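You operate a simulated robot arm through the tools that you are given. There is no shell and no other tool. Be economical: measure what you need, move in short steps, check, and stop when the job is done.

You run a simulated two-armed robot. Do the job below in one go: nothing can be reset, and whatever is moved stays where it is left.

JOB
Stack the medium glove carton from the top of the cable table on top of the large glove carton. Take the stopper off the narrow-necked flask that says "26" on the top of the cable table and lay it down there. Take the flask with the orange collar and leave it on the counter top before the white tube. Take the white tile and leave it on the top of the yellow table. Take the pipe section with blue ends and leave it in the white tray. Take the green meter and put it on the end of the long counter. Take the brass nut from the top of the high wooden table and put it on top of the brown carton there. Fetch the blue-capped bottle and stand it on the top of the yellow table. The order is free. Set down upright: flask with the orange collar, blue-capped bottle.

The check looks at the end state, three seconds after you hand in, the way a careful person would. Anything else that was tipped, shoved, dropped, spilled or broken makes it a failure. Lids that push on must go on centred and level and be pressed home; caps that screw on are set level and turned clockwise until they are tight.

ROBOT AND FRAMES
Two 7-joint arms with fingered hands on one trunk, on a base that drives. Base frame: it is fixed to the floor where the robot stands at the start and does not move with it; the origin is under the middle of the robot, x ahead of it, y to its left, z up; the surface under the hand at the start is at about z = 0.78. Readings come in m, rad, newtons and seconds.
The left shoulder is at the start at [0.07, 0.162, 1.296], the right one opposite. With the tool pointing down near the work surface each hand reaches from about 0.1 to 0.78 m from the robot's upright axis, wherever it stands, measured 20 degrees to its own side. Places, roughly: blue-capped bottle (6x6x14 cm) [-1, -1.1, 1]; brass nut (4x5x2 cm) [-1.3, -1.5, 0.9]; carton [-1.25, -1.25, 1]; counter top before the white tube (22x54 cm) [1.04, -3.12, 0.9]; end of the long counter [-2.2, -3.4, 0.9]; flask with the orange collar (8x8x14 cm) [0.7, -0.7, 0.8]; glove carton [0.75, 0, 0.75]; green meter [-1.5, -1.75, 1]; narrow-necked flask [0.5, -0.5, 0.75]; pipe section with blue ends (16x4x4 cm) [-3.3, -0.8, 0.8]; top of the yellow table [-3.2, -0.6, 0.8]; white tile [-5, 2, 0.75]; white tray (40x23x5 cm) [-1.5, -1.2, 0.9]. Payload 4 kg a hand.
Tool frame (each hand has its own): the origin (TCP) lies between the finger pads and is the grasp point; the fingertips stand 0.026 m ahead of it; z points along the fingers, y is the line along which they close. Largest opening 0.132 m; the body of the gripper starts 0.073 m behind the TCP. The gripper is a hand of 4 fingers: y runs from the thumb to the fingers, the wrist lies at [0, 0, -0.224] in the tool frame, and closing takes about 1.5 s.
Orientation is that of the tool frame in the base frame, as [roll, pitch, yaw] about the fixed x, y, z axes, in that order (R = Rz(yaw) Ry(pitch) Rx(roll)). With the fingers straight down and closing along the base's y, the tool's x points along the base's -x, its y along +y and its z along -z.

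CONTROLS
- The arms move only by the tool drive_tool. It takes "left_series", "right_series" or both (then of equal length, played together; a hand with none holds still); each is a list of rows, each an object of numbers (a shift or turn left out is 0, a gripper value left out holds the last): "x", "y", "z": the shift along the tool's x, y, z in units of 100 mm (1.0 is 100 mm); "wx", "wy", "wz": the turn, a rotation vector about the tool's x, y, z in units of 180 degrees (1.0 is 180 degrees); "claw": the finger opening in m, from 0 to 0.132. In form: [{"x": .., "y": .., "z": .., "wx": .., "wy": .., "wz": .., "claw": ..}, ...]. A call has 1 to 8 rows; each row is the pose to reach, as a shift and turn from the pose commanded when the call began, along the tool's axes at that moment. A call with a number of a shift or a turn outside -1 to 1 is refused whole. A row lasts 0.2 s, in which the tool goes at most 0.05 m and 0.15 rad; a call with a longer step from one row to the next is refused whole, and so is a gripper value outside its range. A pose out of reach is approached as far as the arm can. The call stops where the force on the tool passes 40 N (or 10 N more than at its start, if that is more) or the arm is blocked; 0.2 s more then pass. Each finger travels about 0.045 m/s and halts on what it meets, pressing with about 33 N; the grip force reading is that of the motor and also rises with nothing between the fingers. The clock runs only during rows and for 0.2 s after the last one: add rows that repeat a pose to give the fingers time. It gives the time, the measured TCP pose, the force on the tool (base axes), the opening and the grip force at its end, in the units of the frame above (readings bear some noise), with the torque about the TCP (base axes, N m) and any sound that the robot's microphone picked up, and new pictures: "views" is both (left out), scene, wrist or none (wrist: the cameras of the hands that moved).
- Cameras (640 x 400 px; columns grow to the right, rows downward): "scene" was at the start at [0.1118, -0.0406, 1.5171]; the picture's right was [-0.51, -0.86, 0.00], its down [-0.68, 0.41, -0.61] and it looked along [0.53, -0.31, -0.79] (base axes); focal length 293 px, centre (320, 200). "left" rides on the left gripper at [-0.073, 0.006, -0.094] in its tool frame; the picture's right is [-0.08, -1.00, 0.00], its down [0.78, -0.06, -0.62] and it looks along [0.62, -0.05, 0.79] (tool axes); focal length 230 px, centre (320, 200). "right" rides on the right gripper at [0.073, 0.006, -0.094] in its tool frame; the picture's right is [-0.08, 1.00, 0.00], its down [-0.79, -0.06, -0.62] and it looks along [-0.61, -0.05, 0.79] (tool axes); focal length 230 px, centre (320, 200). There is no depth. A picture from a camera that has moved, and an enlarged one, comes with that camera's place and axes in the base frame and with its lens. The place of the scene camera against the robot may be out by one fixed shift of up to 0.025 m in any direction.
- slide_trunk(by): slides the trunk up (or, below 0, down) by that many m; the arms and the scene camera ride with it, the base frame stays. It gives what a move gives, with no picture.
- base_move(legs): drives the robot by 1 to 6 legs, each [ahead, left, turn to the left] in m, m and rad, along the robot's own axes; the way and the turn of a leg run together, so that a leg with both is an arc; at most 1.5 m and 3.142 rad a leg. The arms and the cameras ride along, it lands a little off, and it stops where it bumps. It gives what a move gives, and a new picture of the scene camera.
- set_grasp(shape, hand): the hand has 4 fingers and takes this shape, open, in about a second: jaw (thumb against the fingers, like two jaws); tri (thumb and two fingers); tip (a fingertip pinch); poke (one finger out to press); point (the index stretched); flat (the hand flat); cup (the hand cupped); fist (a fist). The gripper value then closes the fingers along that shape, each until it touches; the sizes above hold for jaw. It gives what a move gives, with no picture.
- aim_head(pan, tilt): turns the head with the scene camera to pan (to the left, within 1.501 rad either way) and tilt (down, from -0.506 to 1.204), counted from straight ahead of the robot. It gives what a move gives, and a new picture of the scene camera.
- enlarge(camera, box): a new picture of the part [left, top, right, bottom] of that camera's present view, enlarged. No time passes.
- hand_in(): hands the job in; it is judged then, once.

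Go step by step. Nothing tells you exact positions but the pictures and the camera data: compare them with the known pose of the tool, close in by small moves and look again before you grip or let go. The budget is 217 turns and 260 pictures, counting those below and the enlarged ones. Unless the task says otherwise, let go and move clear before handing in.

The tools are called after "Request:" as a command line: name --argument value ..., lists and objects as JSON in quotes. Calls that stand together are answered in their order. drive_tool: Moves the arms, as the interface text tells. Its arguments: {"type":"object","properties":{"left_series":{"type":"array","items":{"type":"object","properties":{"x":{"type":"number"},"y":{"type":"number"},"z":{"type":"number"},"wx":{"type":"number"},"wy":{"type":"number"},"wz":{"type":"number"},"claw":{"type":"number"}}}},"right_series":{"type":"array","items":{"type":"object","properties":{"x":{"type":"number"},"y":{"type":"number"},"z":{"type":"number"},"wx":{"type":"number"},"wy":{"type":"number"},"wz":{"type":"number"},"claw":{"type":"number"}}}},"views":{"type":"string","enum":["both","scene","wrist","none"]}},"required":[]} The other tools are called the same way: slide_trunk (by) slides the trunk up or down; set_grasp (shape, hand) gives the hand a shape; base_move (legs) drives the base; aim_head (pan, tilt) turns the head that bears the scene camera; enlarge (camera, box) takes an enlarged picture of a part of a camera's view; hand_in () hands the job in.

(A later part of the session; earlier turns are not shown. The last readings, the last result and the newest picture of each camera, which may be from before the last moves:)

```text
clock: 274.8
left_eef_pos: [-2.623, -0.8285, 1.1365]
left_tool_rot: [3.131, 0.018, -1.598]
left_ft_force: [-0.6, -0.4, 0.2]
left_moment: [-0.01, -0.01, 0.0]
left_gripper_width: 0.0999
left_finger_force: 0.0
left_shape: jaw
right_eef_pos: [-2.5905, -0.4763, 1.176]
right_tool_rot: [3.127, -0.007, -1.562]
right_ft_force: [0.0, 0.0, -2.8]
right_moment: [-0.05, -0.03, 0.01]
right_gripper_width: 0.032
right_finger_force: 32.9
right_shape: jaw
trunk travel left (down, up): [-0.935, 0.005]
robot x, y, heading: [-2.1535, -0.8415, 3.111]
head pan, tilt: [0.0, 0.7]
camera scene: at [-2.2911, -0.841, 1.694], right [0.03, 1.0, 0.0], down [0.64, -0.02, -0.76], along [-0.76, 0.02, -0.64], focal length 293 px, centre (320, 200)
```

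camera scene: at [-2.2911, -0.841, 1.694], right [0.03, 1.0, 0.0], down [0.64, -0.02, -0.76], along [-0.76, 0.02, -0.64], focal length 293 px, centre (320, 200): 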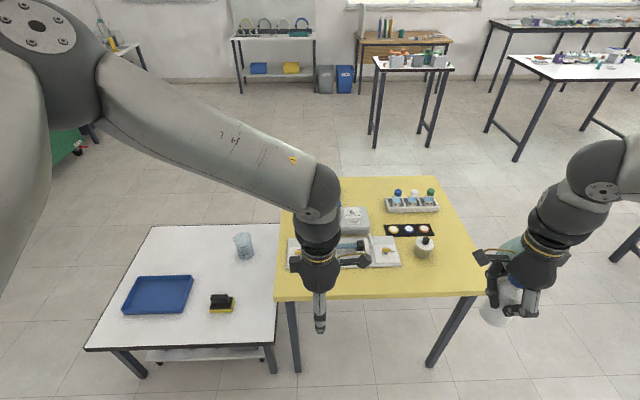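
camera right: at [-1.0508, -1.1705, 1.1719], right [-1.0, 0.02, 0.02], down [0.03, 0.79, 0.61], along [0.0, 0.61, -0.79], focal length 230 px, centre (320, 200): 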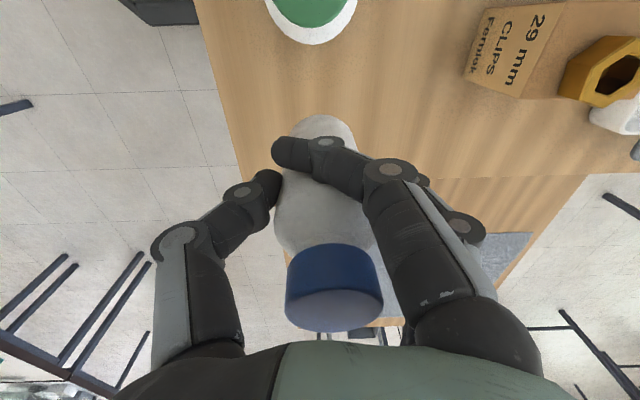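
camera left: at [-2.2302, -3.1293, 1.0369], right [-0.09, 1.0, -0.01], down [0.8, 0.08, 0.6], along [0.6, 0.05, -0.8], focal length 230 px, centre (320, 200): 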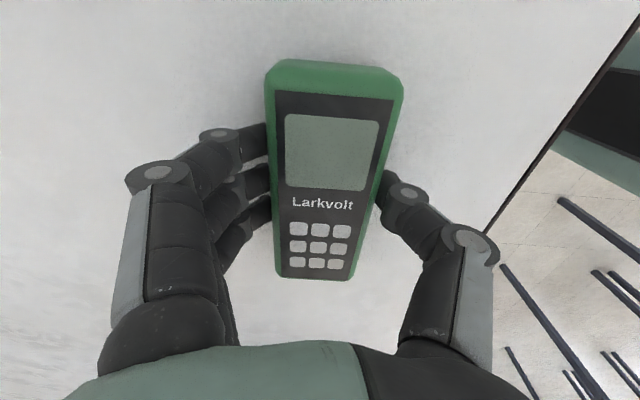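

The yellow table is ahead; the near right corner is free. I drive so the bottle is above about [-2.92, -0.31].

Request:
base_move --legs '[[0, 0, 0.03], [0.32, -0.16, 0]]'

Request:
aim_head --pan -0.1 --tilt 0.9

```text
clock: 277.5
left_eef_pos: [-2.9484, -0.6884, 1.1378]
left_tool_rot: [3.13, 0.02, -1.562]
left_ft_force: [-0.7, -0.5, 0.2]
left_moment: [-0.01, 0.03, 0.02]
left_gripper_width: 0.0996
left_finger_force: 0.0
left_shape: jaw
right_eef_pos: [-2.9278, -0.3335, 1.1782]
right_tool_rot: [3.123, -0.008, -1.524]
right_ft_force: [0.2, -0.4, -2.3]
right_moment: [-0.02, -0.01, 0.03]
right_gripper_width: 0.032
right_finger_force: 33.3
right_shape: jaw
trunk travel left (down, up): [-0.935, 0.005]
robot x, y, heading: [-2.4769, -0.6908, -3.138]
head pan, tilt: [0.0, 0.7]
camera scene: at [-2.6155, -0.6894, 1.6943], right [0.0, 1.0, 0.0], down [0.64, 0.0, -0.77], along [-0.77, 0.0, -0.64], focal length 293 px, centre (320, 200)
```

scene: 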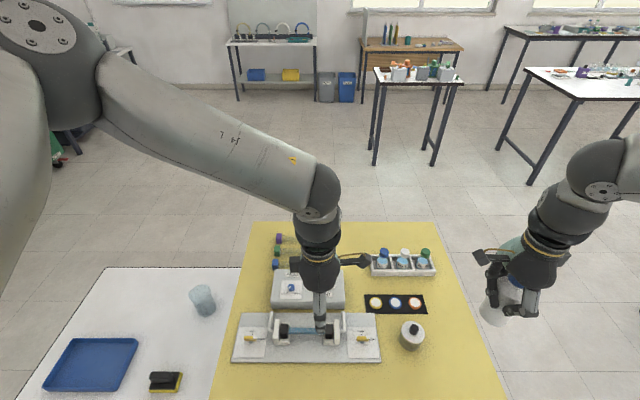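

```text
clock: 278.2
left_eef_pos: [-2.95, -0.6866, 1.1365]
left_tool_rot: [3.131, 0.019, -1.562]
left_ft_force: [-0.5, -0.5, 1.0]
left_moment: [0.0, 0.02, 0.01]
left_gripper_width: 0.0996
left_finger_force: 0.1
left_shape: jaw
right_eef_pos: [-2.9302, -0.3335, 1.1769]
right_tool_rot: [3.126, -0.007, -1.526]
right_ft_force: [0.8, 0.0, -2.4]
right_moment: [-0.02, -0.02, 0.05]
right_gripper_width: 0.032
right_finger_force: 33.7
right_shape: jaw
trunk travel left (down, up): [-0.935, 0.005]
robot x, y, heading: [-2.4798, -0.6851, -3.143]
head pan, tilt: [-0.099, 0.901]
camera scene: at [-2.6087, -0.6805, 1.6779], right [0.1, 1.0, 0.0], down [0.78, -0.08, -0.62], along [-0.62, 0.06, -0.78], focal length 293 px, centre (320, 200)
```

scene: 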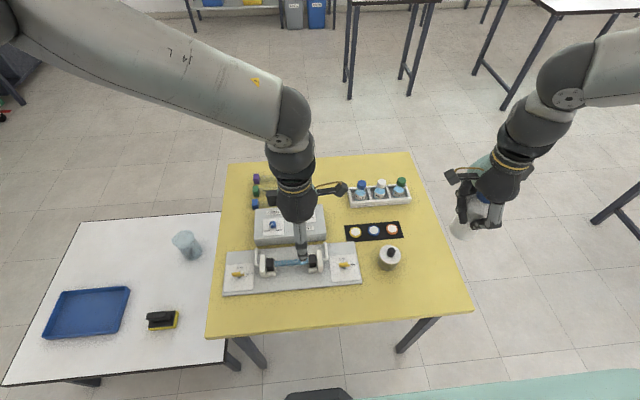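

I lower the bottle toward the free corner.

Request:
drive_tool --right_series '[{"x": -0.15, "z": 0.2}, {"x": -0.3, "z": 0.5}, {"x": -0.3, "z": 0.8}, {"x": -0.3, "z": 1.0}, {"x": -0.3, "z": 1.0}]' --views "none"

Request:
drive_tool --right_series '[{"z": 0.3}, {"z": 0.6}, {"z": 0.9}, {"z": 1.0}, {"z": 1.0}]' --views "none"

Request:
drive_tool --right_series '[{"z": 0.2}, {"z": 0.4}, {"z": 0.6}, {"z": 0.6}]' --views "scene"

```text
clock: 279.4
left_eef_pos: [-2.9493, -0.6864, 1.1359]
left_tool_rot: [3.131, 0.018, -1.562]
left_ft_force: [-0.2, 0.2, 0.4]
left_moment: [-0.01, -0.03, 0.01]
left_gripper_width: 0.0996
left_finger_force: 0.0
left_shape: jaw
right_eef_pos: [-2.9328, -0.3009, 1.0767]
right_tool_rot: [3.128, -0.009, -1.526]
right_ft_force: [0.2, 0.0, -2.7]
right_moment: [-0.04, -0.01, -0.02]
right_gripper_width: 0.0318
right_finger_force: 33.0
right_shape: jaw
trunk travel left (down, up): [-0.935, 0.005]
robot x, y, heading: [-2.4801, -0.683, -3.142]
head pan, tilt: [-0.099, 0.901]
```

```text
clock: 280.6
left_eef_pos: [-2.9494, -0.6856, 1.1374]
left_tool_rot: [3.131, 0.016, -1.563]
left_ft_force: [-0.1, 0.4, 0.1]
left_moment: [0.0, 0.0, 0.02]
left_gripper_width: 0.0997
left_finger_force: 0.0
left_shape: jaw
right_eef_pos: [-2.9326, -0.3043, 0.9774]
right_tool_rot: [3.125, -0.011, -1.528]
right_ft_force: [-1.0, 0.6, -2.3]
right_moment: [-0.05, -0.02, 0.01]
right_gripper_width: 0.0318
right_finger_force: 33.2
right_shape: jaw
trunk travel left (down, up): [-0.935, 0.005]
robot x, y, heading: [-2.4795, -0.692, -3.141]
head pan, tilt: [-0.099, 0.901]
```

```text
clock: 281.6
left_eef_pos: [-2.9495, -0.6868, 1.1369]
left_tool_rot: [3.131, 0.02, -1.563]
left_ft_force: [-0.5, -0.3, -0.5]
left_moment: [0.01, 0.01, 0.06]
left_gripper_width: 0.0995
left_finger_force: 0.1
left_shape: jaw
right_eef_pos: [-2.922, -0.2969, 0.9721]
right_tool_rot: [3.126, -0.01, -1.526]
right_ft_force: [-0.3, -0.1, -2.8]
right_moment: [-0.05, -0.01, 0.03]
right_gripper_width: 0.0319
right_finger_force: 32.9
right_shape: jaw
right hand out of reach, approached as far as the arm can: row 1, 2, 3, 4
trunk travel left (down, up): [-0.935, 0.005]
robot x, y, heading: [-2.482, -0.6864, -3.139]
head pan, tilt: [-0.099, 0.901]
camera scene: at [-2.6093, -0.6807, 1.6778], right [0.1, 1.0, 0.0], down [0.78, -0.08, -0.62], along [-0.62, 0.06, -0.78], focal length 293 px, centre (320, 200)
```

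scene: 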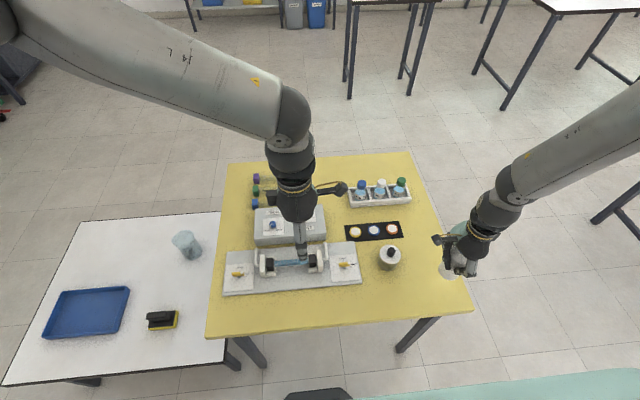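

Request:
slide_trunk --by -0.07

Request:
slide_trunk --by -0.008

Request:
slide_trunk --by -0.005

```text
clock: 282.7
left_eef_pos: [-2.9496, -0.6876, 1.0667]
left_tool_rot: [3.13, 0.02, -1.562]
left_ft_force: [-0.6, -0.3, 1.1]
left_moment: [-0.02, -0.03, 0.01]
left_gripper_width: 0.1
left_finger_force: 0.1
left_shape: jaw
right_eef_pos: [-2.9207, -0.2964, 0.9034]
right_tool_rot: [3.127, -0.008, -1.525]
right_ft_force: [0.7, -1.1, -2.6]
right_moment: [-0.04, -0.02, 0.02]
right_gripper_width: 0.0319
right_finger_force: 32.9
right_shape: jaw
trunk travel left (down, up): [-0.865, 0.075]
robot x, y, heading: [-2.4794, -0.686, -3.141]
head pan, tilt: [-0.099, 0.901]
```

```text
clock: 283.2
left_eef_pos: [-2.9508, -0.6868, 1.0591]
left_tool_rot: [3.13, 0.018, -1.562]
left_ft_force: [0.9, -0.8, 0.4]
left_moment: [-0.03, -0.01, -0.03]
left_gripper_width: 0.0996
left_finger_force: 0.0
left_shape: jaw
right_eef_pos: [-2.9209, -0.2968, 0.8946]
right_tool_rot: [3.125, -0.01, -1.523]
right_ft_force: [0.1, -0.2, -3.2]
right_moment: [-0.03, -0.02, 0.02]
right_gripper_width: 0.0315
right_finger_force: 33.3
right_shape: jaw
trunk travel left (down, up): [-0.857, 0.083]
robot x, y, heading: [-2.4786, -0.684, -3.14]
head pan, tilt: [-0.099, 0.901]
```

```text
clock: 283.8
left_eef_pos: [-2.9501, -0.687, 1.0531]
left_tool_rot: [3.132, 0.017, -1.562]
left_ft_force: [0.3, -0.5, 0.1]
left_moment: [0.02, 0.01, -0.02]
left_gripper_width: 0.0996
left_finger_force: 0.0
left_shape: jaw
right_eef_pos: [-2.9207, -0.2967, 0.8886]
right_tool_rot: [3.125, -0.009, -1.526]
right_ft_force: [-0.6, -0.3, -3.5]
right_moment: [-0.05, 0.0, -0.04]
right_gripper_width: 0.0316
right_finger_force: 33.1
right_shape: jaw
trunk travel left (down, up): [-0.852, 0.088]
robot x, y, heading: [-2.4817, -0.6865, -3.141]
head pan, tilt: [-0.099, 0.901]
```

Request:
slide_trunk --by -0.005

Request:
enlarge --camera "scene" --box '[400, 200, 500, 300]'

```text
clock: 284.3
left_eef_pos: [-2.9504, -0.6868, 1.0486]
left_tool_rot: [3.133, 0.017, -1.562]
left_ft_force: [0.1, -0.2, -0.8]
left_moment: [-0.03, -0.01, -0.01]
left_gripper_width: 0.0996
left_finger_force: 0.0
left_shape: jaw
right_eef_pos: [-2.9213, -0.2965, 0.8845]
right_tool_rot: [3.126, -0.009, -1.525]
right_ft_force: [0.7, -0.1, -2.6]
right_moment: [-0.03, 0.0, 0.0]
right_gripper_width: 0.0318
right_finger_force: 32.9
right_shape: jaw
trunk travel left (down, up): [-0.847, 0.093]
robot x, y, heading: [-2.4786, -0.6868, -3.135]
head pan, tilt: [-0.099, 0.901]
```

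```text
4.00 times, centred on (450, 250) of scene
camera zoom: at [-2.6097, -0.68, 1.5898], right [0.1, 1.0, 0.0], down [0.78, -0.08, -0.62], along [-0.62, 0.06, -0.78], focal length 1173 px, centre (-200, 0)
```

zoom: 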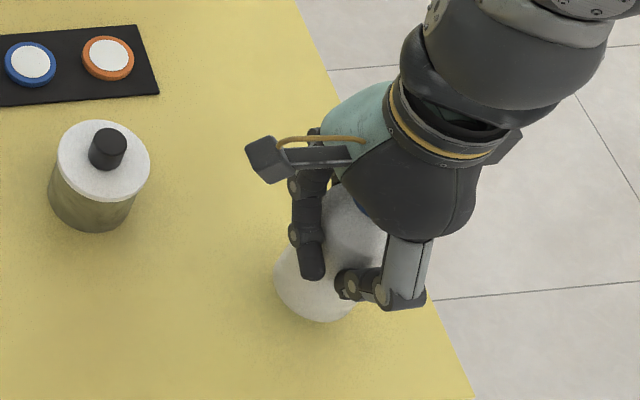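

Request:
slide_trunk --by -0.005

```text
clock: 284.9
left_eef_pos: [-2.9506, -0.6869, 1.0438]
left_tool_rot: [3.131, 0.018, -1.562]
left_ft_force: [0.8, 0.9, -0.7]
left_moment: [-0.01, 0.01, 0.02]
left_gripper_width: 0.1001
left_finger_force: 0.0
left_shape: jaw
right_eef_pos: [-2.9209, -0.2967, 0.8797]
right_tool_rot: [3.126, -0.01, -1.525]
right_ft_force: [-0.1, 0.1, -2.1]
right_moment: [-0.01, -0.03, -0.01]
right_gripper_width: 0.0318
right_finger_force: 33.0
right_shape: jaw
trunk travel left (down, up): [-0.842, 0.098]
robot x, y, heading: [-2.477, -0.6886, -3.136]
head pan, tilt: [-0.099, 0.901]
```

Request:
slide_trunk --by -0.005

Request:
slide_trunk --by -0.004

```text
clock: 285.4
left_eef_pos: [-2.9502, -0.6858, 1.0392]
left_tool_rot: [3.133, 0.017, -1.563]
left_ft_force: [0.4, 0.8, 0.1]
left_moment: [-0.02, 0.03, -0.02]
left_gripper_width: 0.0998
left_finger_force: 0.1
left_shape: jaw
right_eef_pos: [-2.9215, -0.2966, 0.8747]
right_tool_rot: [3.128, -0.007, -1.525]
right_ft_force: [-0.6, 0.2, -2.0]
right_moment: [-0.06, 0.0, 0.01]
right_gripper_width: 0.0319
right_finger_force: 33.1
right_shape: jaw
trunk travel left (down, up): [-0.837, 0.103]
robot x, y, heading: [-2.479, -0.6879, -3.142]
head pan, tilt: [-0.099, 0.901]
```

```text
clock: 285.9
left_eef_pos: [-2.9506, -0.6871, 1.0353]
left_tool_rot: [3.131, 0.018, -1.562]
left_ft_force: [-0.1, 0.4, -0.3]
left_moment: [0.0, -0.02, 0.01]
left_gripper_width: 0.0996
left_finger_force: 0.0
left_shape: jaw
right_eef_pos: [-2.9205, -0.2972, 0.8713]
right_tool_rot: [3.125, -0.01, -1.524]
right_ft_force: [0.0, -0.2, -3.1]
right_moment: [-0.05, 0.01, 0.02]
right_gripper_width: 0.0317
right_finger_force: 33.2
right_shape: jaw
trunk travel left (down, up): [-0.833, 0.107]
robot x, y, heading: [-2.4775, -0.6823, -3.141]
head pan, tilt: [-0.099, 0.901]
```

Request:
slide_trunk --by -0.005

Request:
slide_trunk --by -0.004

```text
clock: 286.5
left_eef_pos: [-2.9497, -0.6879, 1.0292]
left_tool_rot: [3.132, 0.019, -1.564]
left_ft_force: [0.4, 0.5, 0.2]
left_moment: [0.01, 0.04, 0.03]
left_gripper_width: 0.0998
left_finger_force: 0.0
left_shape: jaw
right_eef_pos: [-2.9215, -0.2973, 0.8664]
right_tool_rot: [3.125, -0.011, -1.525]
right_ft_force: [0.0, -0.5, 0.8]
right_moment: [0.01, 0.01, 0.01]
right_gripper_width: 0.0318
right_finger_force: 33.1
right_shape: jaw
trunk travel left (down, up): [-0.828, 0.112]
robot x, y, heading: [-2.4782, -0.6858, -3.136]
head pan, tilt: [-0.099, 0.901]
```

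```text
clock: 287.0
left_eef_pos: [-2.948, -0.6887, 1.0265]
left_tool_rot: [3.13, 0.019, -1.561]
left_ft_force: [-0.1, 0.8, 0.6]
left_moment: [0.02, -0.02, 0.01]
left_gripper_width: 0.0999
left_finger_force: 0.1
left_shape: jaw
right_eef_pos: [-2.9207, -0.2985, 0.8652]
right_tool_rot: [3.123, -0.006, -1.527]
right_ft_force: [3.3, -2.8, 22.2]
right_moment: [0.19, 0.33, -0.01]
right_gripper_width: 0.0324
right_finger_force: 33.4
right_shape: jaw
trunk travel left (down, up): [-0.824, 0.116]
robot x, y, heading: [-2.4803, -0.6895, -3.138]
head pan, tilt: [-0.099, 0.901]
```

Contact at last (table top ≈ 0.782). I ease up 2 mm and release.

Request:
slide_trunk --by 0.003

Request:
drive_tool --right_series '[{"claw": 0.045}, {"claw": 0.06}, {"claw": 0.08}, {"claw": 0.1}, {"claw": 0.11}, {"claw": 0.11}]' --views "none"

Request:
drive_tool --right_series '[{"z": -0.25}, {"z": -0.5}, {"z": -0.75}, {"z": -1.0}]' --views "none"

Request:
slide_trunk --by 0.1

Request:
enlarge --camera "scene" --box '[200, 130, 520, 330]'

```text
clock: 287.5
left_eef_pos: [-2.9493, -0.6871, 1.0288]
left_tool_rot: [3.13, 0.019, -1.561]
left_ft_force: [-0.8, 0.3, 0.0]
left_moment: [-0.02, 0.02, 0.02]
left_gripper_width: 0.0999
left_finger_force: 0.0
left_shape: jaw
right_eef_pos: [-2.9208, -0.2985, 0.8665]
right_tool_rot: [3.126, -0.007, -1.525]
right_ft_force: [-1.4, -2.5, 4.3]
right_moment: [0.05, 0.23, 0.06]
right_gripper_width: 0.0322
right_finger_force: 33.1
right_shape: jaw
trunk travel left (down, up): [-0.827, 0.113]
robot x, y, heading: [-2.4806, -0.6862, -3.136]
head pan, tilt: [-0.099, 0.901]
```

```text
clock: 288.9
left_eef_pos: [-2.9503, -0.6872, 1.0294]
left_tool_rot: [3.132, 0.017, -1.562]
left_ft_force: [0.4, -0.9, 0.0]
left_moment: [0.0, -0.02, -0.01]
left_gripper_width: 0.0997
left_finger_force: 0.0
left_shape: jaw
right_eef_pos: [-2.9211, -0.2969, 0.8661]
right_tool_rot: [3.126, -0.009, -1.525]
right_ft_force: [0.3, 0.2, 0.3]
right_moment: [-0.02, 0.02, -0.03]
right_gripper_width: 0.1098
right_finger_force: 0.1
right_shape: jaw
trunk travel left (down, up): [-0.827, 0.113]
robot x, y, heading: [-2.4785, -0.6875, -3.142]
head pan, tilt: [-0.099, 0.901]
```

```text
clock: 289.9
left_eef_pos: [-2.949, -0.6872, 1.0295]
left_tool_rot: [3.132, 0.02, -1.562]
left_ft_force: [-0.1, 0.3, 0.0]
left_moment: [0.0, 0.0, 0.02]
left_gripper_width: 0.0999
left_finger_force: 0.1
left_shape: jaw
right_eef_pos: [-2.919, -0.2963, 0.9667]
right_tool_rot: [3.127, -0.01, -1.525]
right_ft_force: [0.1, 0.0, -0.1]
right_moment: [0.01, -0.04, -0.01]
right_gripper_width: 0.1096
right_finger_force: 0.2
right_shape: jaw
trunk travel left (down, up): [-0.827, 0.113]
robot x, y, heading: [-2.4796, -0.6842, -3.138]
head pan, tilt: [-0.099, 0.901]
```

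```text
clock: 291.2
left_eef_pos: [-2.9499, -0.6861, 1.1293]
left_tool_rot: [3.132, 0.02, -1.562]
left_ft_force: [0.8, -0.1, 0.3]
left_moment: [-0.06, 0.02, 0.04]
left_gripper_width: 0.0997
left_finger_force: 0.0
left_shape: jaw
right_eef_pos: [-2.9202, -0.295, 1.0662]
right_tool_rot: [3.127, -0.009, -1.525]
right_ft_force: [-0.5, -0.7, -0.7]
right_moment: [0.03, -0.01, 0.0]
right_gripper_width: 0.1096
right_finger_force: 0.0
right_shape: jaw
trunk travel left (down, up): [-0.927, 0.013]
robot x, y, heading: [-2.4819, -0.6826, -3.137]
head pan, tilt: [-0.099, 0.901]
```

```text
2.00 times, centred on (360, 230) of scene
camera zoom: at [-2.6087, -0.6805, 1.6698], right [0.1, 1.0, 0.0], down [0.78, -0.08, -0.62], along [-0.62, 0.06, -0.78], focal length 586 px, centre (240, 140)
```

zoom: 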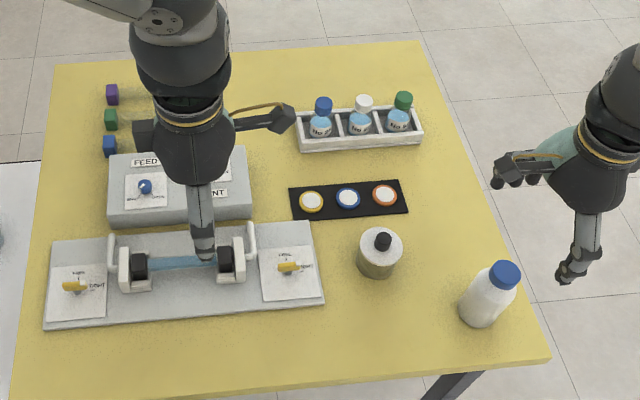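

The bottle stands upright. I move the left hand aside to find the pipe section with blue ends.

Request:
drive_tool --left_series '[{"y": -0.3}, {"y": -0.6}, {"y": -0.9}, {"y": -1.0}]' --views "none"

Request:
drive_tool --left_series '[{"y": -0.3}, {"y": -0.6}, {"y": -0.8}, {"y": -0.8, "z": -0.3}, {"y": -0.8, "z": -0.6}]' --views "none"

Request:
aim_head --pan 0.1 --tilt 0.8

```text
clock: 292.2
left_eef_pos: [-2.8493, -0.6847, 1.1282]
left_tool_rot: [3.131, 0.018, -1.562]
left_ft_force: [0.6, 0.5, 0.0]
left_moment: [-0.01, -0.03, 0.0]
left_gripper_width: 0.0998
left_finger_force: 0.1
left_shape: jaw
right_eef_pos: [-2.9204, -0.296, 1.0677]
right_tool_rot: [3.126, -0.009, -1.527]
right_ft_force: [0.2, -0.1, 1.0]
right_moment: [0.0, 0.01, -0.03]
right_gripper_width: 0.1095
right_finger_force: 0.1
right_shape: jaw
trunk travel left (down, up): [-0.927, 0.013]
robot x, y, heading: [-2.4812, -0.6831, -3.138]
head pan, tilt: [-0.099, 0.901]
```

```text
clock: 293.4
left_eef_pos: [-2.7713, -0.6848, 1.1877]
left_tool_rot: [3.131, 0.018, -1.563]
left_ft_force: [-0.1, -0.1, 0.4]
left_moment: [-0.04, 0.01, 0.02]
left_gripper_width: 0.0998
left_finger_force: 0.1
left_shape: jaw
right_eef_pos: [-2.9194, -0.2965, 1.0665]
right_tool_rot: [3.125, -0.008, -1.526]
right_ft_force: [0.2, -0.3, -0.3]
right_moment: [0.03, 0.01, 0.0]
right_gripper_width: 0.1098
right_finger_force: 0.1
right_shape: jaw
trunk travel left (down, up): [-0.927, 0.013]
robot x, y, heading: [-2.4825, -0.6852, -3.144]
head pan, tilt: [-0.099, 0.901]
```

```text
clock: 294.2
left_eef_pos: [-2.7721, -0.6835, 1.1881]
left_tool_rot: [3.131, 0.019, -1.564]
left_ft_force: [0.2, -0.5, -0.2]
left_moment: [-0.01, -0.01, -0.03]
left_gripper_width: 0.0992
left_finger_force: 0.0
left_shape: jaw
right_eef_pos: [-2.9206, -0.2967, 1.0667]
right_tool_rot: [3.126, -0.009, -1.524]
right_ft_force: [-0.3, -0.1, -0.2]
right_moment: [0.01, -0.02, -0.04]
right_gripper_width: 0.1096
right_finger_force: 0.0
right_shape: jaw
trunk travel left (down, up): [-0.927, 0.013]
robot x, y, heading: [-2.4785, -0.6881, -3.144]
head pan, tilt: [0.099, 0.799]
camera scene: at [-2.6136, -0.696, 1.6778], right [-0.1, 0.99, 0.0], down [0.71, 0.07, -0.7], along [-0.69, -0.07, -0.72], focal length 293 px, centre (320, 200)
```

scene: 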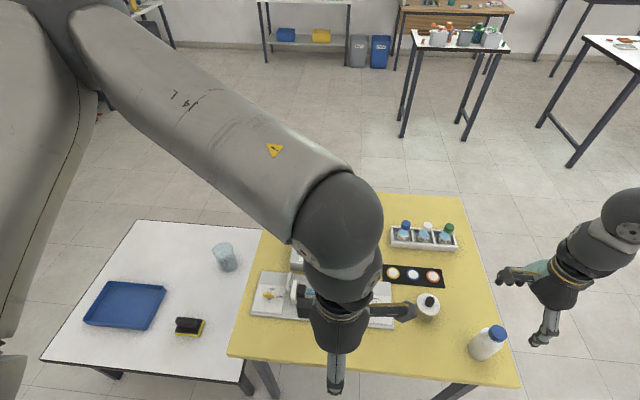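

Request:
enlarge --camera "left" --box '[0, 0, 640, 400]'

Request:
enlarge --camera "right" --box '[0, 0, 640, 400]'

```text
1.00 times, centred on (320, 200) of left (not enlarged: the box is as wide or as high as the picture)
camera zoom: at [-2.7768, -0.6119, 1.2844], right [1.0, 0.09, -0.01], down [0.07, -0.8, 0.6], along [0.04, -0.6, -0.8], focal length 230 px, centre (320, 200)
```

zoom: 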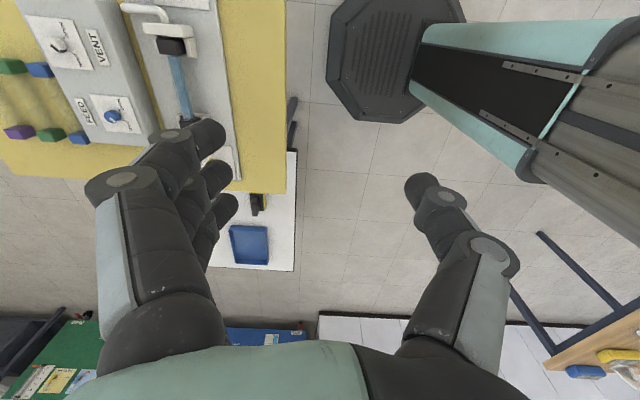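

```text
1.00 times, centred on (320, 200) of right (not enlarged: the box is as wide or as high as the picture)
camera zoom: at [-2.9207, -0.3695, 1.1618], right [-1.0, 0.03, 0.02], down [0.04, 0.79, 0.61], along [0.01, 0.61, -0.79], focal length 230 px, centre (320, 200)
```

zoom: 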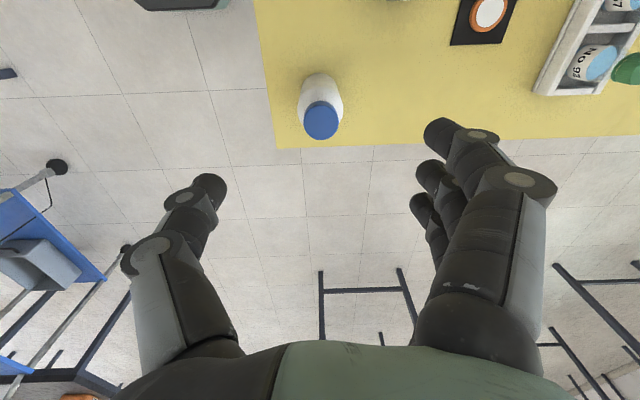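

The blue-ended pipe is one of three clear pipes lying along y, at x≈-3.30, y -0.72…-0.86; it's best reached from the west side. I'll first fetch the white tile from further west, driving round the north of the yellow table.

Request:
base_move --legs '[[-0.35, 0, 0], [0, -1.15, 0], [1.0, 0, 0], [0.9, 0, 0]]'

Request:
aim_head --pan -0.7 --tilt 0.4

```text
clock: 311.0
left_eef_pos: [-4.2977, 0.456, 1.1878]
left_tool_rot: [3.131, 0.019, -1.548]
left_ft_force: [0.3, -0.2, -0.7]
left_moment: [-0.01, 0.03, 0.01]
left_gripper_width: 0.0994
left_finger_force: 0.1
left_shape: jaw
right_eef_pos: [-4.4494, 0.8422, 1.0661]
right_tool_rot: [3.124, -0.008, -1.509]
right_ft_force: [0.1, -0.6, 0.3]
right_moment: [-0.02, 0.01, 0.02]
right_gripper_width: 0.1099
right_finger_force: 0.1
right_shape: jaw
trunk travel left (down, up): [-0.927, 0.013]
robot x, y, heading: [-4.0075, 0.4571, -3.123]
head pan, tilt: [0.099, 0.799]
camera scene: at [-4.1381, 0.4458, 1.6779], right [-0.12, 0.99, 0.0], down [0.71, 0.08, -0.7], along [-0.69, -0.08, -0.72], focal length 293 px, centre (320, 200)
```

scene: 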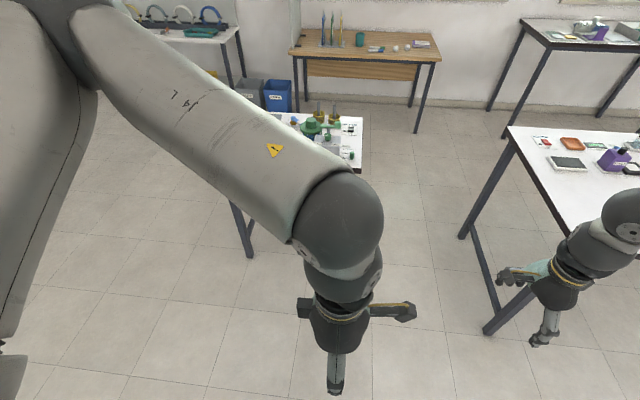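

```text
clock: 312.1
left_eef_pos: [-4.298, 0.4551, 1.1883]
left_tool_rot: [3.13, 0.02, -1.549]
left_ft_force: [0.3, -0.4, 0.0]
left_moment: [-0.02, 0.03, -0.04]
left_gripper_width: 0.0995
left_finger_force: 0.1
left_shape: jaw
right_eef_pos: [-4.4511, 0.8426, 1.0666]
right_tool_rot: [3.125, -0.008, -1.51]
right_ft_force: [0.3, 0.1, -0.4]
right_moment: [-0.01, 0.01, 0.02]
right_gripper_width: 0.1098
right_finger_force: 0.1
right_shape: jaw
trunk travel left (down, up): [-0.927, 0.013]
robot x, y, heading: [-4.0071, 0.4529, -3.128]
head pan, tilt: [-0.7, 0.4]
camera scene: at [-4.1309, 0.5135, 1.7129], right [0.63, 0.78, 0.0], down [0.3, -0.25, -0.92], along [-0.71, 0.58, -0.39], focal length 293 px, centre (320, 200)
```

scene: 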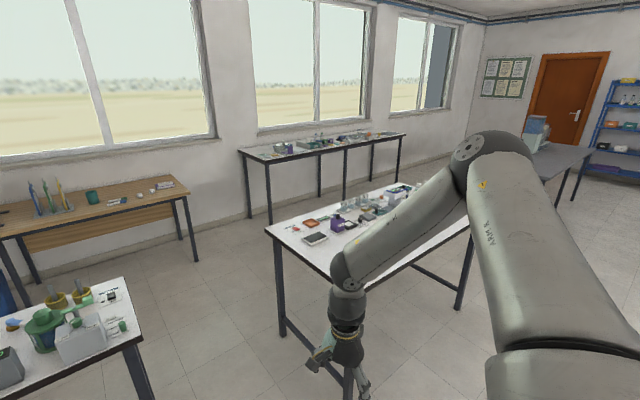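

The target table's east edge is at x≈-4.95. I drive north alongside it.

Request:
base_move --legs '[[0, -1.35, 0]]'

Request:
aim_head --pan 0.0 --tilt 0.5

```text
clock: 318.9
left_eef_pos: [-4.3319, 1.7999, 1.1887]
left_tool_rot: [3.132, 0.019, -1.531]
left_ft_force: [0.1, -0.6, 0.6]
left_moment: [0.01, 0.0, 0.01]
left_gripper_width: 0.0997
left_finger_force: 0.0
left_shape: jaw
right_eef_pos: [-4.4927, 2.1823, 1.0665]
right_tool_rot: [3.126, -0.006, -1.495]
right_ft_force: [0.2, 0.0, -0.2]
right_moment: [0.0, 0.03, -0.01]
right_gripper_width: 0.11
right_finger_force: 0.1
right_shape: jaw
trunk travel left (down, up): [-0.927, 0.013]
robot x, y, heading: [-4.0402, 1.8067, -3.109]
head pan, tilt: [-0.7, 0.4]
camera scene: at [-4.1663, 1.8597, 1.7129], right [0.62, 0.79, 0.0], down [0.31, -0.24, -0.92], along [-0.72, 0.57, -0.39], focal length 293 px, centre (320, 200)
```

scene: 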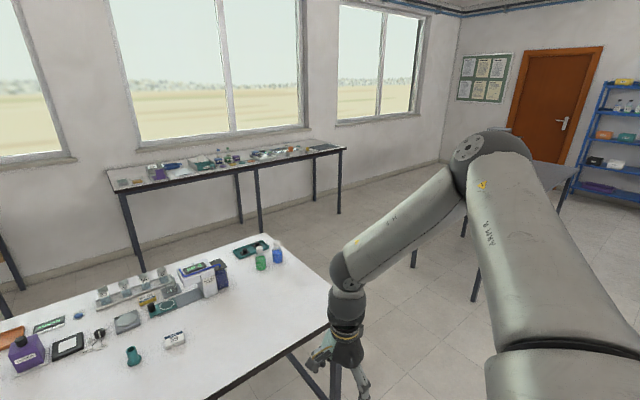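

```text
clock: 319.9
left_eef_pos: [-4.3318, 1.7989, 1.1887]
left_tool_rot: [3.131, 0.018, -1.531]
left_ft_force: [-0.5, 0.4, 0.1]
left_moment: [-0.02, -0.02, -0.01]
left_gripper_width: 0.0994
left_finger_force: 0.1
left_shape: jaw
right_eef_pos: [-4.4914, 2.1833, 1.067]
right_tool_rot: [3.125, -0.008, -1.492]
right_ft_force: [-0.4, -0.1, -0.5]
right_moment: [0.01, 0.04, -0.01]
right_gripper_width: 0.1096
right_finger_force: 0.1
right_shape: jaw
trunk travel left (down, up): [-0.927, 0.013]
robot x, y, heading: [-4.0414, 1.8094, -3.103]
head pan, tilt: [0.0, 0.499]
camera scene: at [-4.1844, 1.8003, 1.7038], right [-0.03, 1.0, 0.0], down [0.48, 0.02, -0.88], along [-0.88, -0.03, -0.48], focal length 293 px, centre (320, 200)
```

scene: 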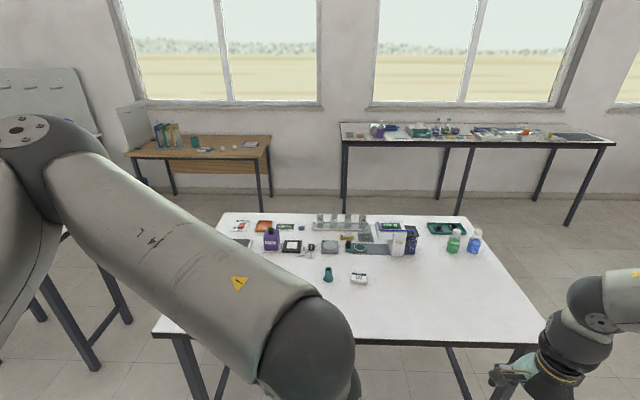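

Request:
enlarge --camera "scene" --box '[200, 200, 520, 360]'

```text
2.00 times, centred on (360, 280) of scene
camera zoom: at [-4.1844, 1.8003, 1.7038], right [-0.03, 1.0, 0.0], down [0.48, 0.02, -0.88], along [-0.88, -0.03, -0.48], focal length 586 px, centre (240, 40)
```

zoom: 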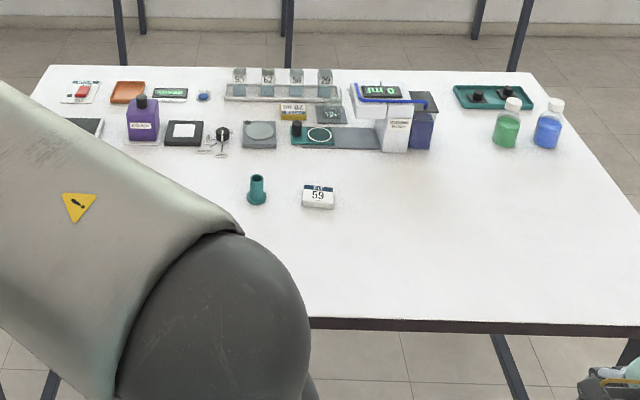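

Request:
enlarge --camera "scene" --box '[220, 215, 320, 262]'

Request:
enlarge --camera "scene" --box '[300, 210, 420, 300]'

```text
6.40 times, centred on (270, 238) of scene
camera zoom: at [-4.1844, 1.8003, 1.7038], right [-0.03, 1.0, 0.0], down [0.48, 0.02, -0.88], along [-0.88, -0.03, -0.48], focal length 1876 px, centre (640, -46)
```

zoom: 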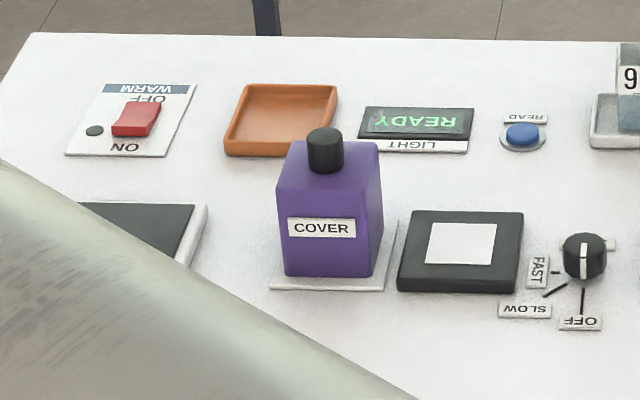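

```text
4.44 times, centred on (360, 255) of scene
camera zoom: at [-4.1844, 1.8003, 1.7038], right [-0.03, 1.0, 0.0], down [0.48, 0.02, -0.88], along [-0.88, -0.03, -0.48], focal length 1303 px, centre (142, -44)
```

zoom: 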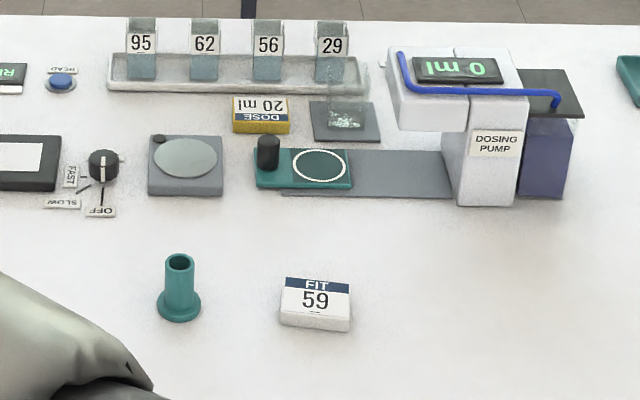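

The white square on the black plate may be the tile; my arm hides another item. I shift left to see the whole table.

Request:
base_move --legs '[[0, 0.45, -0.035]]'

Request:
enlarge --camera "scene" --box '[280, 190, 480, 315]'

```text
clock: 322.6
left_eef_pos: [-4.3257, 1.3628, 1.1887]
left_tool_rot: [3.131, 0.017, -1.57]
left_ft_force: [0.0, 0.2, 0.1]
left_moment: [0.0, 0.0, 0.01]
left_gripper_width: 0.0996
left_finger_force: 0.0
left_shape: jaw
right_eef_pos: [-4.4705, 1.7524, 1.0655]
right_tool_rot: [3.127, -0.011, -1.532]
right_ft_force: [-0.6, 0.4, -0.7]
right_moment: [0.02, 0.0, -0.01]
right_gripper_width: 0.1096
right_finger_force: 0.1
right_shape: jaw
trunk travel left (down, up): [-0.927, 0.013]
robot x, y, heading: [-4.0343, 1.3565, 3.137]
head pan, tilt: [0.0, 0.499]
camera scene: at [-4.178, 1.3592, 1.7037], right [0.01, 1.0, 0.0], down [0.48, 0.0, -0.88], along [-0.88, 0.0, -0.48], focal length 293 px, centre (320, 200)
```

scene: 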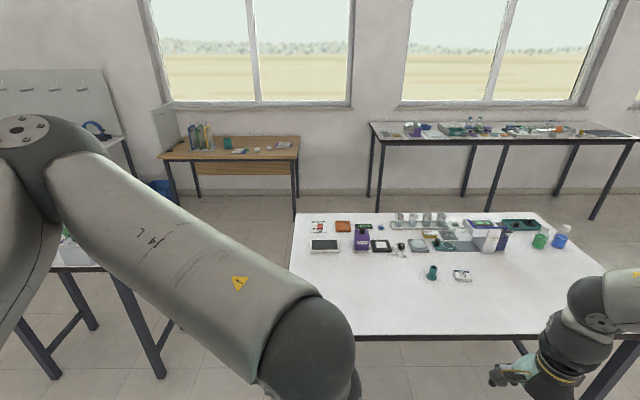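

```text
3.20 times, centred on (380, 252) of scene
camera zoom: at [-4.178, 1.3592, 1.7037], right [0.01, 1.0, 0.0], down [0.48, 0.0, -0.88], along [-0.88, 0.0, -0.48], focal length 938 px, centre (128, 32)
```

zoom: 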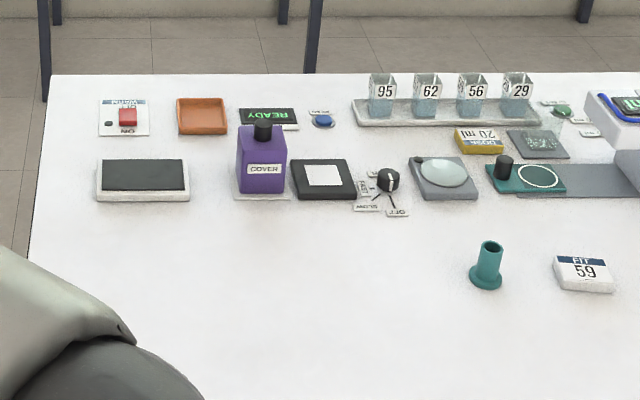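

I'll zoom into the apparently empty part of the table, where a white tile could hide.

Request:
enlarge --camera "scene" --box '[440, 240, 600, 340]'

Request:
enlarge --camera "right" --box '[0, 0, 640, 400]'

```text
4.00 times, centred on (520, 290) of scene
camera zoom: at [-4.178, 1.3592, 1.7037], right [0.01, 1.0, 0.0], down [0.48, 0.0, -0.88], along [-0.88, 0.0, -0.48], focal length 1173 px, centre (-480, -160)
```

zoom: 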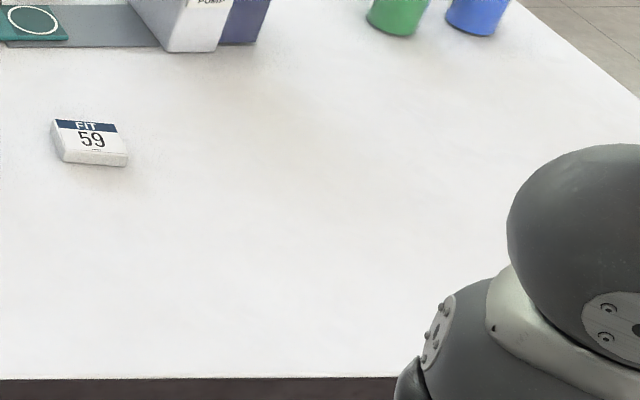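

```text
1.00 times, centred on (320, 200) of right (not enlarged: the box is as wide or as high as the picture)
camera zoom: at [-4.4718, 1.6792, 1.1611], right [-1.0, 0.04, 0.02], down [0.04, 0.79, 0.61], along [0.01, 0.61, -0.79], focal length 230 px, centre (320, 200)
```

zoom: 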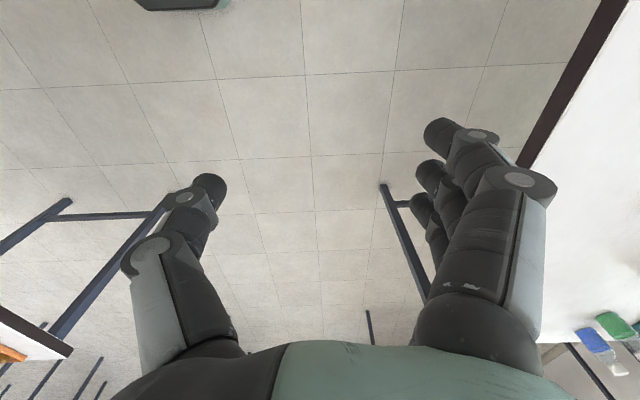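

The small white "FIT 59" tile (its yellow counterpart is "DOSE 20 ml") matches the given place, at about [-5.13, 1.965]. I drive up to it for the right hand.

Request:
base_move --legs '[[0, -0.25, 0], [0.6, 0, 0]]'

Request:
enlarge --camera "right" --box '[0, 0, 640, 400]'

```text
clock: 327.6
left_eef_pos: [-4.9423, 1.6103, 1.1888]
left_tool_rot: [3.129, 0.019, -1.557]
left_ft_force: [0.8, -0.1, 0.1]
left_moment: [0.03, 0.0, 0.01]
left_gripper_width: 0.0996
left_finger_force: 0.0
left_shape: jaw
right_eef_pos: [-5.0902, 1.9984, 1.0666]
right_tool_rot: [3.125, -0.008, -1.519]
right_ft_force: [0.4, 0.9, -0.5]
right_moment: [-0.03, 0.01, 0.0]
right_gripper_width: 0.1096
right_finger_force: 0.1
right_shape: jaw
trunk travel left (down, up): [-0.927, 0.013]
robot x, y, heading: [-4.6478, 1.6112, -3.129]
head pan, tilt: [0.0, 0.499]
camera scene: at [-4.7926, 1.6074, 1.704], right [-0.01, 1.0, 0.0], down [0.48, 0.0, -0.88], along [-0.88, -0.01, -0.48], focal length 293 px, centre (320, 200)
```

scene: 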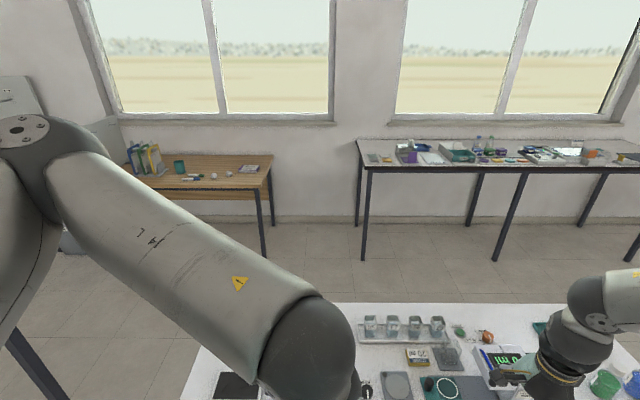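

```text
1.00 times, centred on (320, 200) of right (not enlarged: the box is as wide or as high as the picture)
camera zoom: at [-5.0913, 1.9242, 1.1622], right [-1.0, 0.03, 0.02], down [0.03, 0.79, 0.61], along [0.0, 0.61, -0.79], focal length 230 px, centre (320, 200)
```

zoom: 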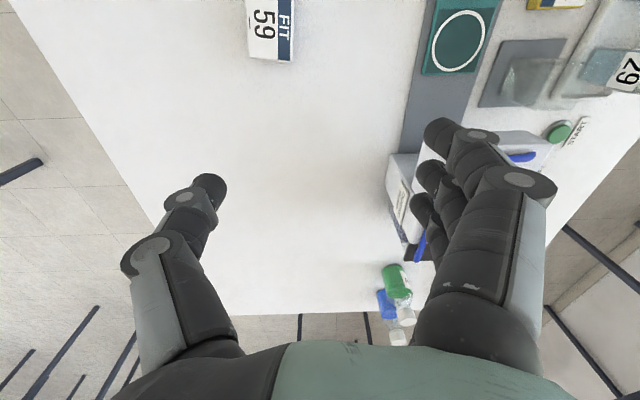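

Request:
drive_tool --right_series '[{"x": 0.2, "y": -0.15}, {"x": 0.4, "y": -0.3}, {"x": 0.6, "y": -0.45}, {"x": 0.75, "y": -0.57}, {"x": 0.75, "y": -0.57}]' --views "wrist"

```text
clock: 328.8
left_eef_pos: [-4.9422, 1.6106, 1.1878]
left_tool_rot: [3.132, 0.021, -1.556]
left_ft_force: [0.6, 0.1, -1.0]
left_moment: [0.01, 0.02, -0.02]
left_gripper_width: 0.0995
left_finger_force: 0.2
left_shape: jaw
right_eef_pos: [-5.0319, 1.9267, 1.0664]
right_tool_rot: [3.126, -0.01, -1.522]
right_ft_force: [-0.4, -0.3, -0.5]
right_moment: [-0.01, 0.03, 0.01]
right_gripper_width: 0.1095
right_finger_force: 0.0
right_shape: jaw
trunk travel left (down, up): [-0.927, 0.013]
robot x, y, heading: [-4.6494, 1.6078, -3.13]
head pan, tilt: [0.0, 0.499]
camera right: at [-5.0312, 1.8521, 1.1622], right [-1.0, 0.03, 0.02], down [0.03, 0.79, 0.61], along [0.0, 0.61, -0.79], focal length 230 px, centre (320, 200)
```

right: 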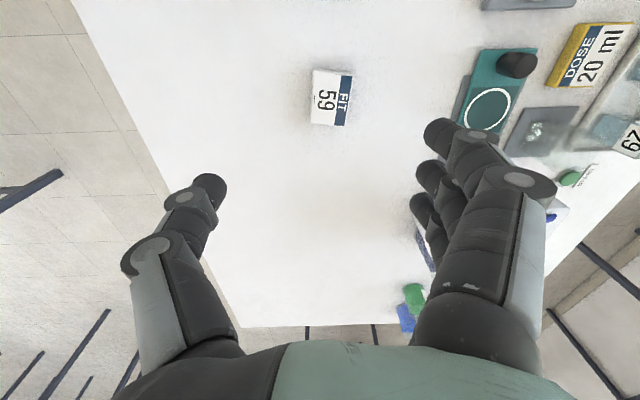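

Triangulating: the tile is at [-5.047, 1.921] with its top near z 0.878. I descend over it.

Request:
drive_tool --right_series '[{"x": 0.06, "y": 0.16, "z": 0.2, "claw": 0.1}, {"x": 0.06, "y": 0.16, "z": 0.5, "claw": 0.09}, {"x": 0.06, "y": 0.16, "z": 0.8, "claw": 0.09}, {"x": 0.06, "y": 0.16, "z": 1.0, "claw": 0.09}, {"x": 0.06, "y": 0.16, "z": 1.0, "claw": 0.09}]' --views "wrist"

```text
clock: 330.0
left_eef_pos: [-4.9411, 1.6117, 1.1874]
left_tool_rot: [3.132, 0.018, -1.558]
left_ft_force: [0.8, 0.2, 0.4]
left_moment: [0.0, 0.01, 0.02]
left_gripper_width: 0.0996
left_finger_force: 0.1
left_shape: jaw
right_eef_pos: [-5.0456, 1.9221, 0.9756]
right_tool_rot: [3.125, -0.01, -1.519]
right_ft_force: [-0.1, 0.5, -0.2]
right_moment: [-0.06, 0.03, -0.04]
right_gripper_width: 0.0902
right_finger_force: 0.1
right_shape: jaw
right hand out of reach, approached as far as the arm can: row 4, 5
trunk travel left (down, up): [-0.927, 0.013]
robot x, y, heading: [-4.6509, 1.6098, -3.13]
head pan, tilt: [0.0, 0.499]
camera right: at [-5.0457, 1.849, 1.0705], right [-1.0, 0.03, 0.02], down [0.03, 0.79, 0.61], along [0.0, 0.61, -0.79], focal length 230 px, centre (320, 200)
```

right: 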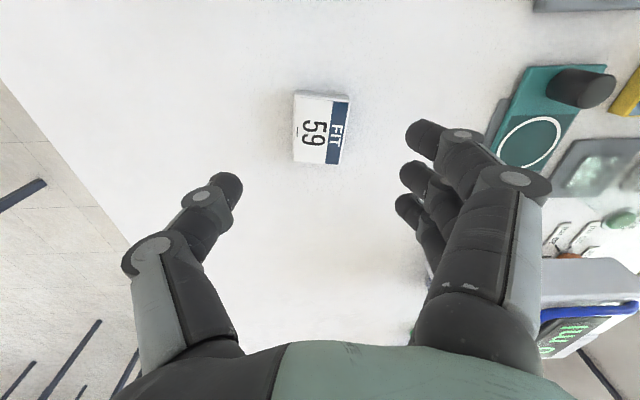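

Request:
slide_trunk --by -0.065

Request:
enlarge --camera "right" --box '[160, 50, 480, 250]'

```text
clock: 331.0
left_eef_pos: [-4.9426, 1.6107, 1.1233]
left_tool_rot: [3.131, 0.019, -1.556]
left_ft_force: [1.0, 0.1, -1.2]
left_moment: [-0.04, 0.01, 0.0]
left_gripper_width: 0.0998
left_finger_force: 0.1
left_shape: jaw
right_eef_pos: [-5.0461, 1.9204, 0.9113]
right_tool_rot: [3.128, -0.008, -1.52]
right_ft_force: [0.6, 0.7, 0.4]
right_moment: [0.0, -0.02, -0.03]
right_gripper_width: 0.0904
right_finger_force: 0.0
right_shape: jaw
trunk travel left (down, up): [-0.862, 0.078]
robot x, y, heading: [-4.6504, 1.61, -3.134]
head pan, tilt: [0.0, 0.499]
```

```text
2.00 times, centred on (320, 150) of right
camera zoom: at [-5.0461, 1.8475, 1.0059], right [-1.0, 0.03, 0.02], down [0.03, 0.79, 0.61], along [0.0, 0.61, -0.79], focal length 460 px, centre (320, 300)
```

zoom: 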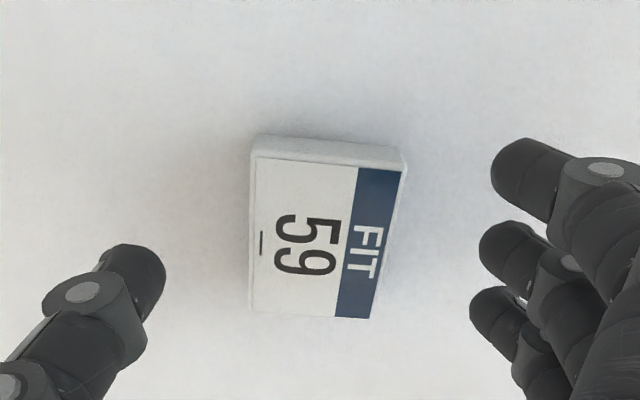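

Request:
slide_trunk --by -0.012

Request:
slide_trunk --by -0.006

Request:
slide_trunk --by -0.004

```text
clock: 331.6
left_eef_pos: [-4.9438, 1.6107, 1.1119]
left_tool_rot: [3.131, 0.019, -1.558]
left_ft_force: [-0.2, 0.0, 0.3]
left_moment: [-0.01, 0.05, 0.04]
left_gripper_width: 0.0999
left_finger_force: 0.1
left_shape: jaw
right_eef_pos: [-5.0455, 1.9206, 0.8984]
right_tool_rot: [3.124, -0.008, -1.52]
right_ft_force: [-0.4, -0.3, -0.4]
right_moment: [-0.02, 0.01, -0.01]
right_gripper_width: 0.0903
right_finger_force: 0.0
right_shape: jaw
trunk travel left (down, up): [-0.85, 0.09]
robot x, y, heading: [-4.6532, 1.6129, -3.132]
head pan, tilt: [0.0, 0.499]
```

```text
clock: 332.1
left_eef_pos: [-4.942, 1.6104, 1.1042]
left_tool_rot: [3.131, 0.02, -1.558]
left_ft_force: [-0.5, 0.8, 0.8]
left_moment: [-0.01, 0.0, -0.04]
left_gripper_width: 0.0997
left_finger_force: 0.0
left_shape: jaw
right_eef_pos: [-5.0458, 1.9226, 0.8919]
right_tool_rot: [3.126, -0.008, -1.521]
right_ft_force: [0.1, 0.3, -0.1]
right_moment: [0.01, 0.01, 0.0]
right_gripper_width: 0.0905
right_finger_force: 0.0
right_shape: jaw
trunk travel left (down, up): [-0.844, 0.096]
robot x, y, heading: [-4.6522, 1.612, -3.137]
head pan, tilt: [0.0, 0.499]
```

```text
clock: 332.7
left_eef_pos: [-4.9422, 1.6113, 1.1018]
left_tool_rot: [3.131, 0.02, -1.558]
left_ft_force: [-0.3, 0.6, -0.1]
left_moment: [-0.01, -0.01, 0.03]
left_gripper_width: 0.0994
left_finger_force: 0.1
left_shape: jaw
right_eef_pos: [-5.0459, 1.9217, 0.8867]
right_tool_rot: [3.127, -0.007, -1.52]
right_ft_force: [0.2, 0.6, -0.4]
right_moment: [0.0, 0.0, 0.0]
right_gripper_width: 0.0904
right_finger_force: 0.0
right_shape: jaw
trunk travel left (down, up): [-0.84, 0.1]
robot x, y, heading: [-4.6479, 1.6088, -3.132]
head pan, tilt: [0.0, 0.499]
```

Request:
slide_trunk --by -0.004

Request:
enlarge --camera "right" --box '[160, 50, 480, 250]'

```text
clock: 333.2
left_eef_pos: [-4.9412, 1.6109, 1.0981]
left_tool_rot: [3.131, 0.02, -1.557]
left_ft_force: [0.9, 0.7, 0.0]
left_moment: [0.02, 0.01, 0.0]
left_gripper_width: 0.0997
left_finger_force: 0.1
left_shape: jaw
right_eef_pos: [-5.0457, 1.9215, 0.886]
right_tool_rot: [3.122, -0.006, -1.518]
right_ft_force: [-3.0, 3.4, 24.3]
right_moment: [0.24, -1.34, 0.25]
right_gripper_width: 0.0898
right_finger_force: 0.0
right_shape: jaw
trunk travel left (down, up): [-0.836, 0.104]
robot x, y, heading: [-4.65, 1.612, -3.13]
head pan, tilt: [0.0, 0.499]
```

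```text
2.00 times, centred on (320, 150) of right
camera zoom: at [-5.0463, 1.8474, 0.9812], right [-1.0, 0.03, 0.02], down [0.03, 0.79, 0.61], along [0.0, 0.61, -0.79], focal length 460 px, centre (320, 300)
```

zoom: 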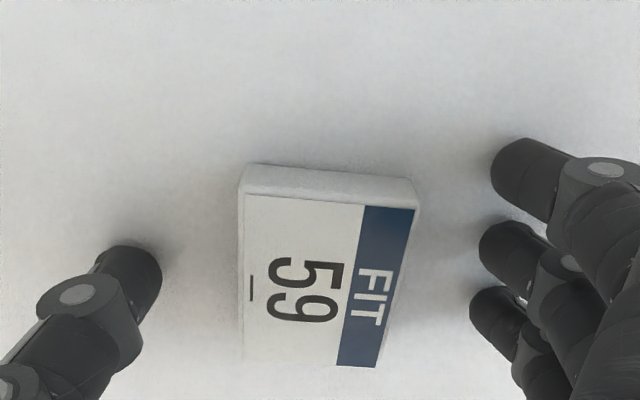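

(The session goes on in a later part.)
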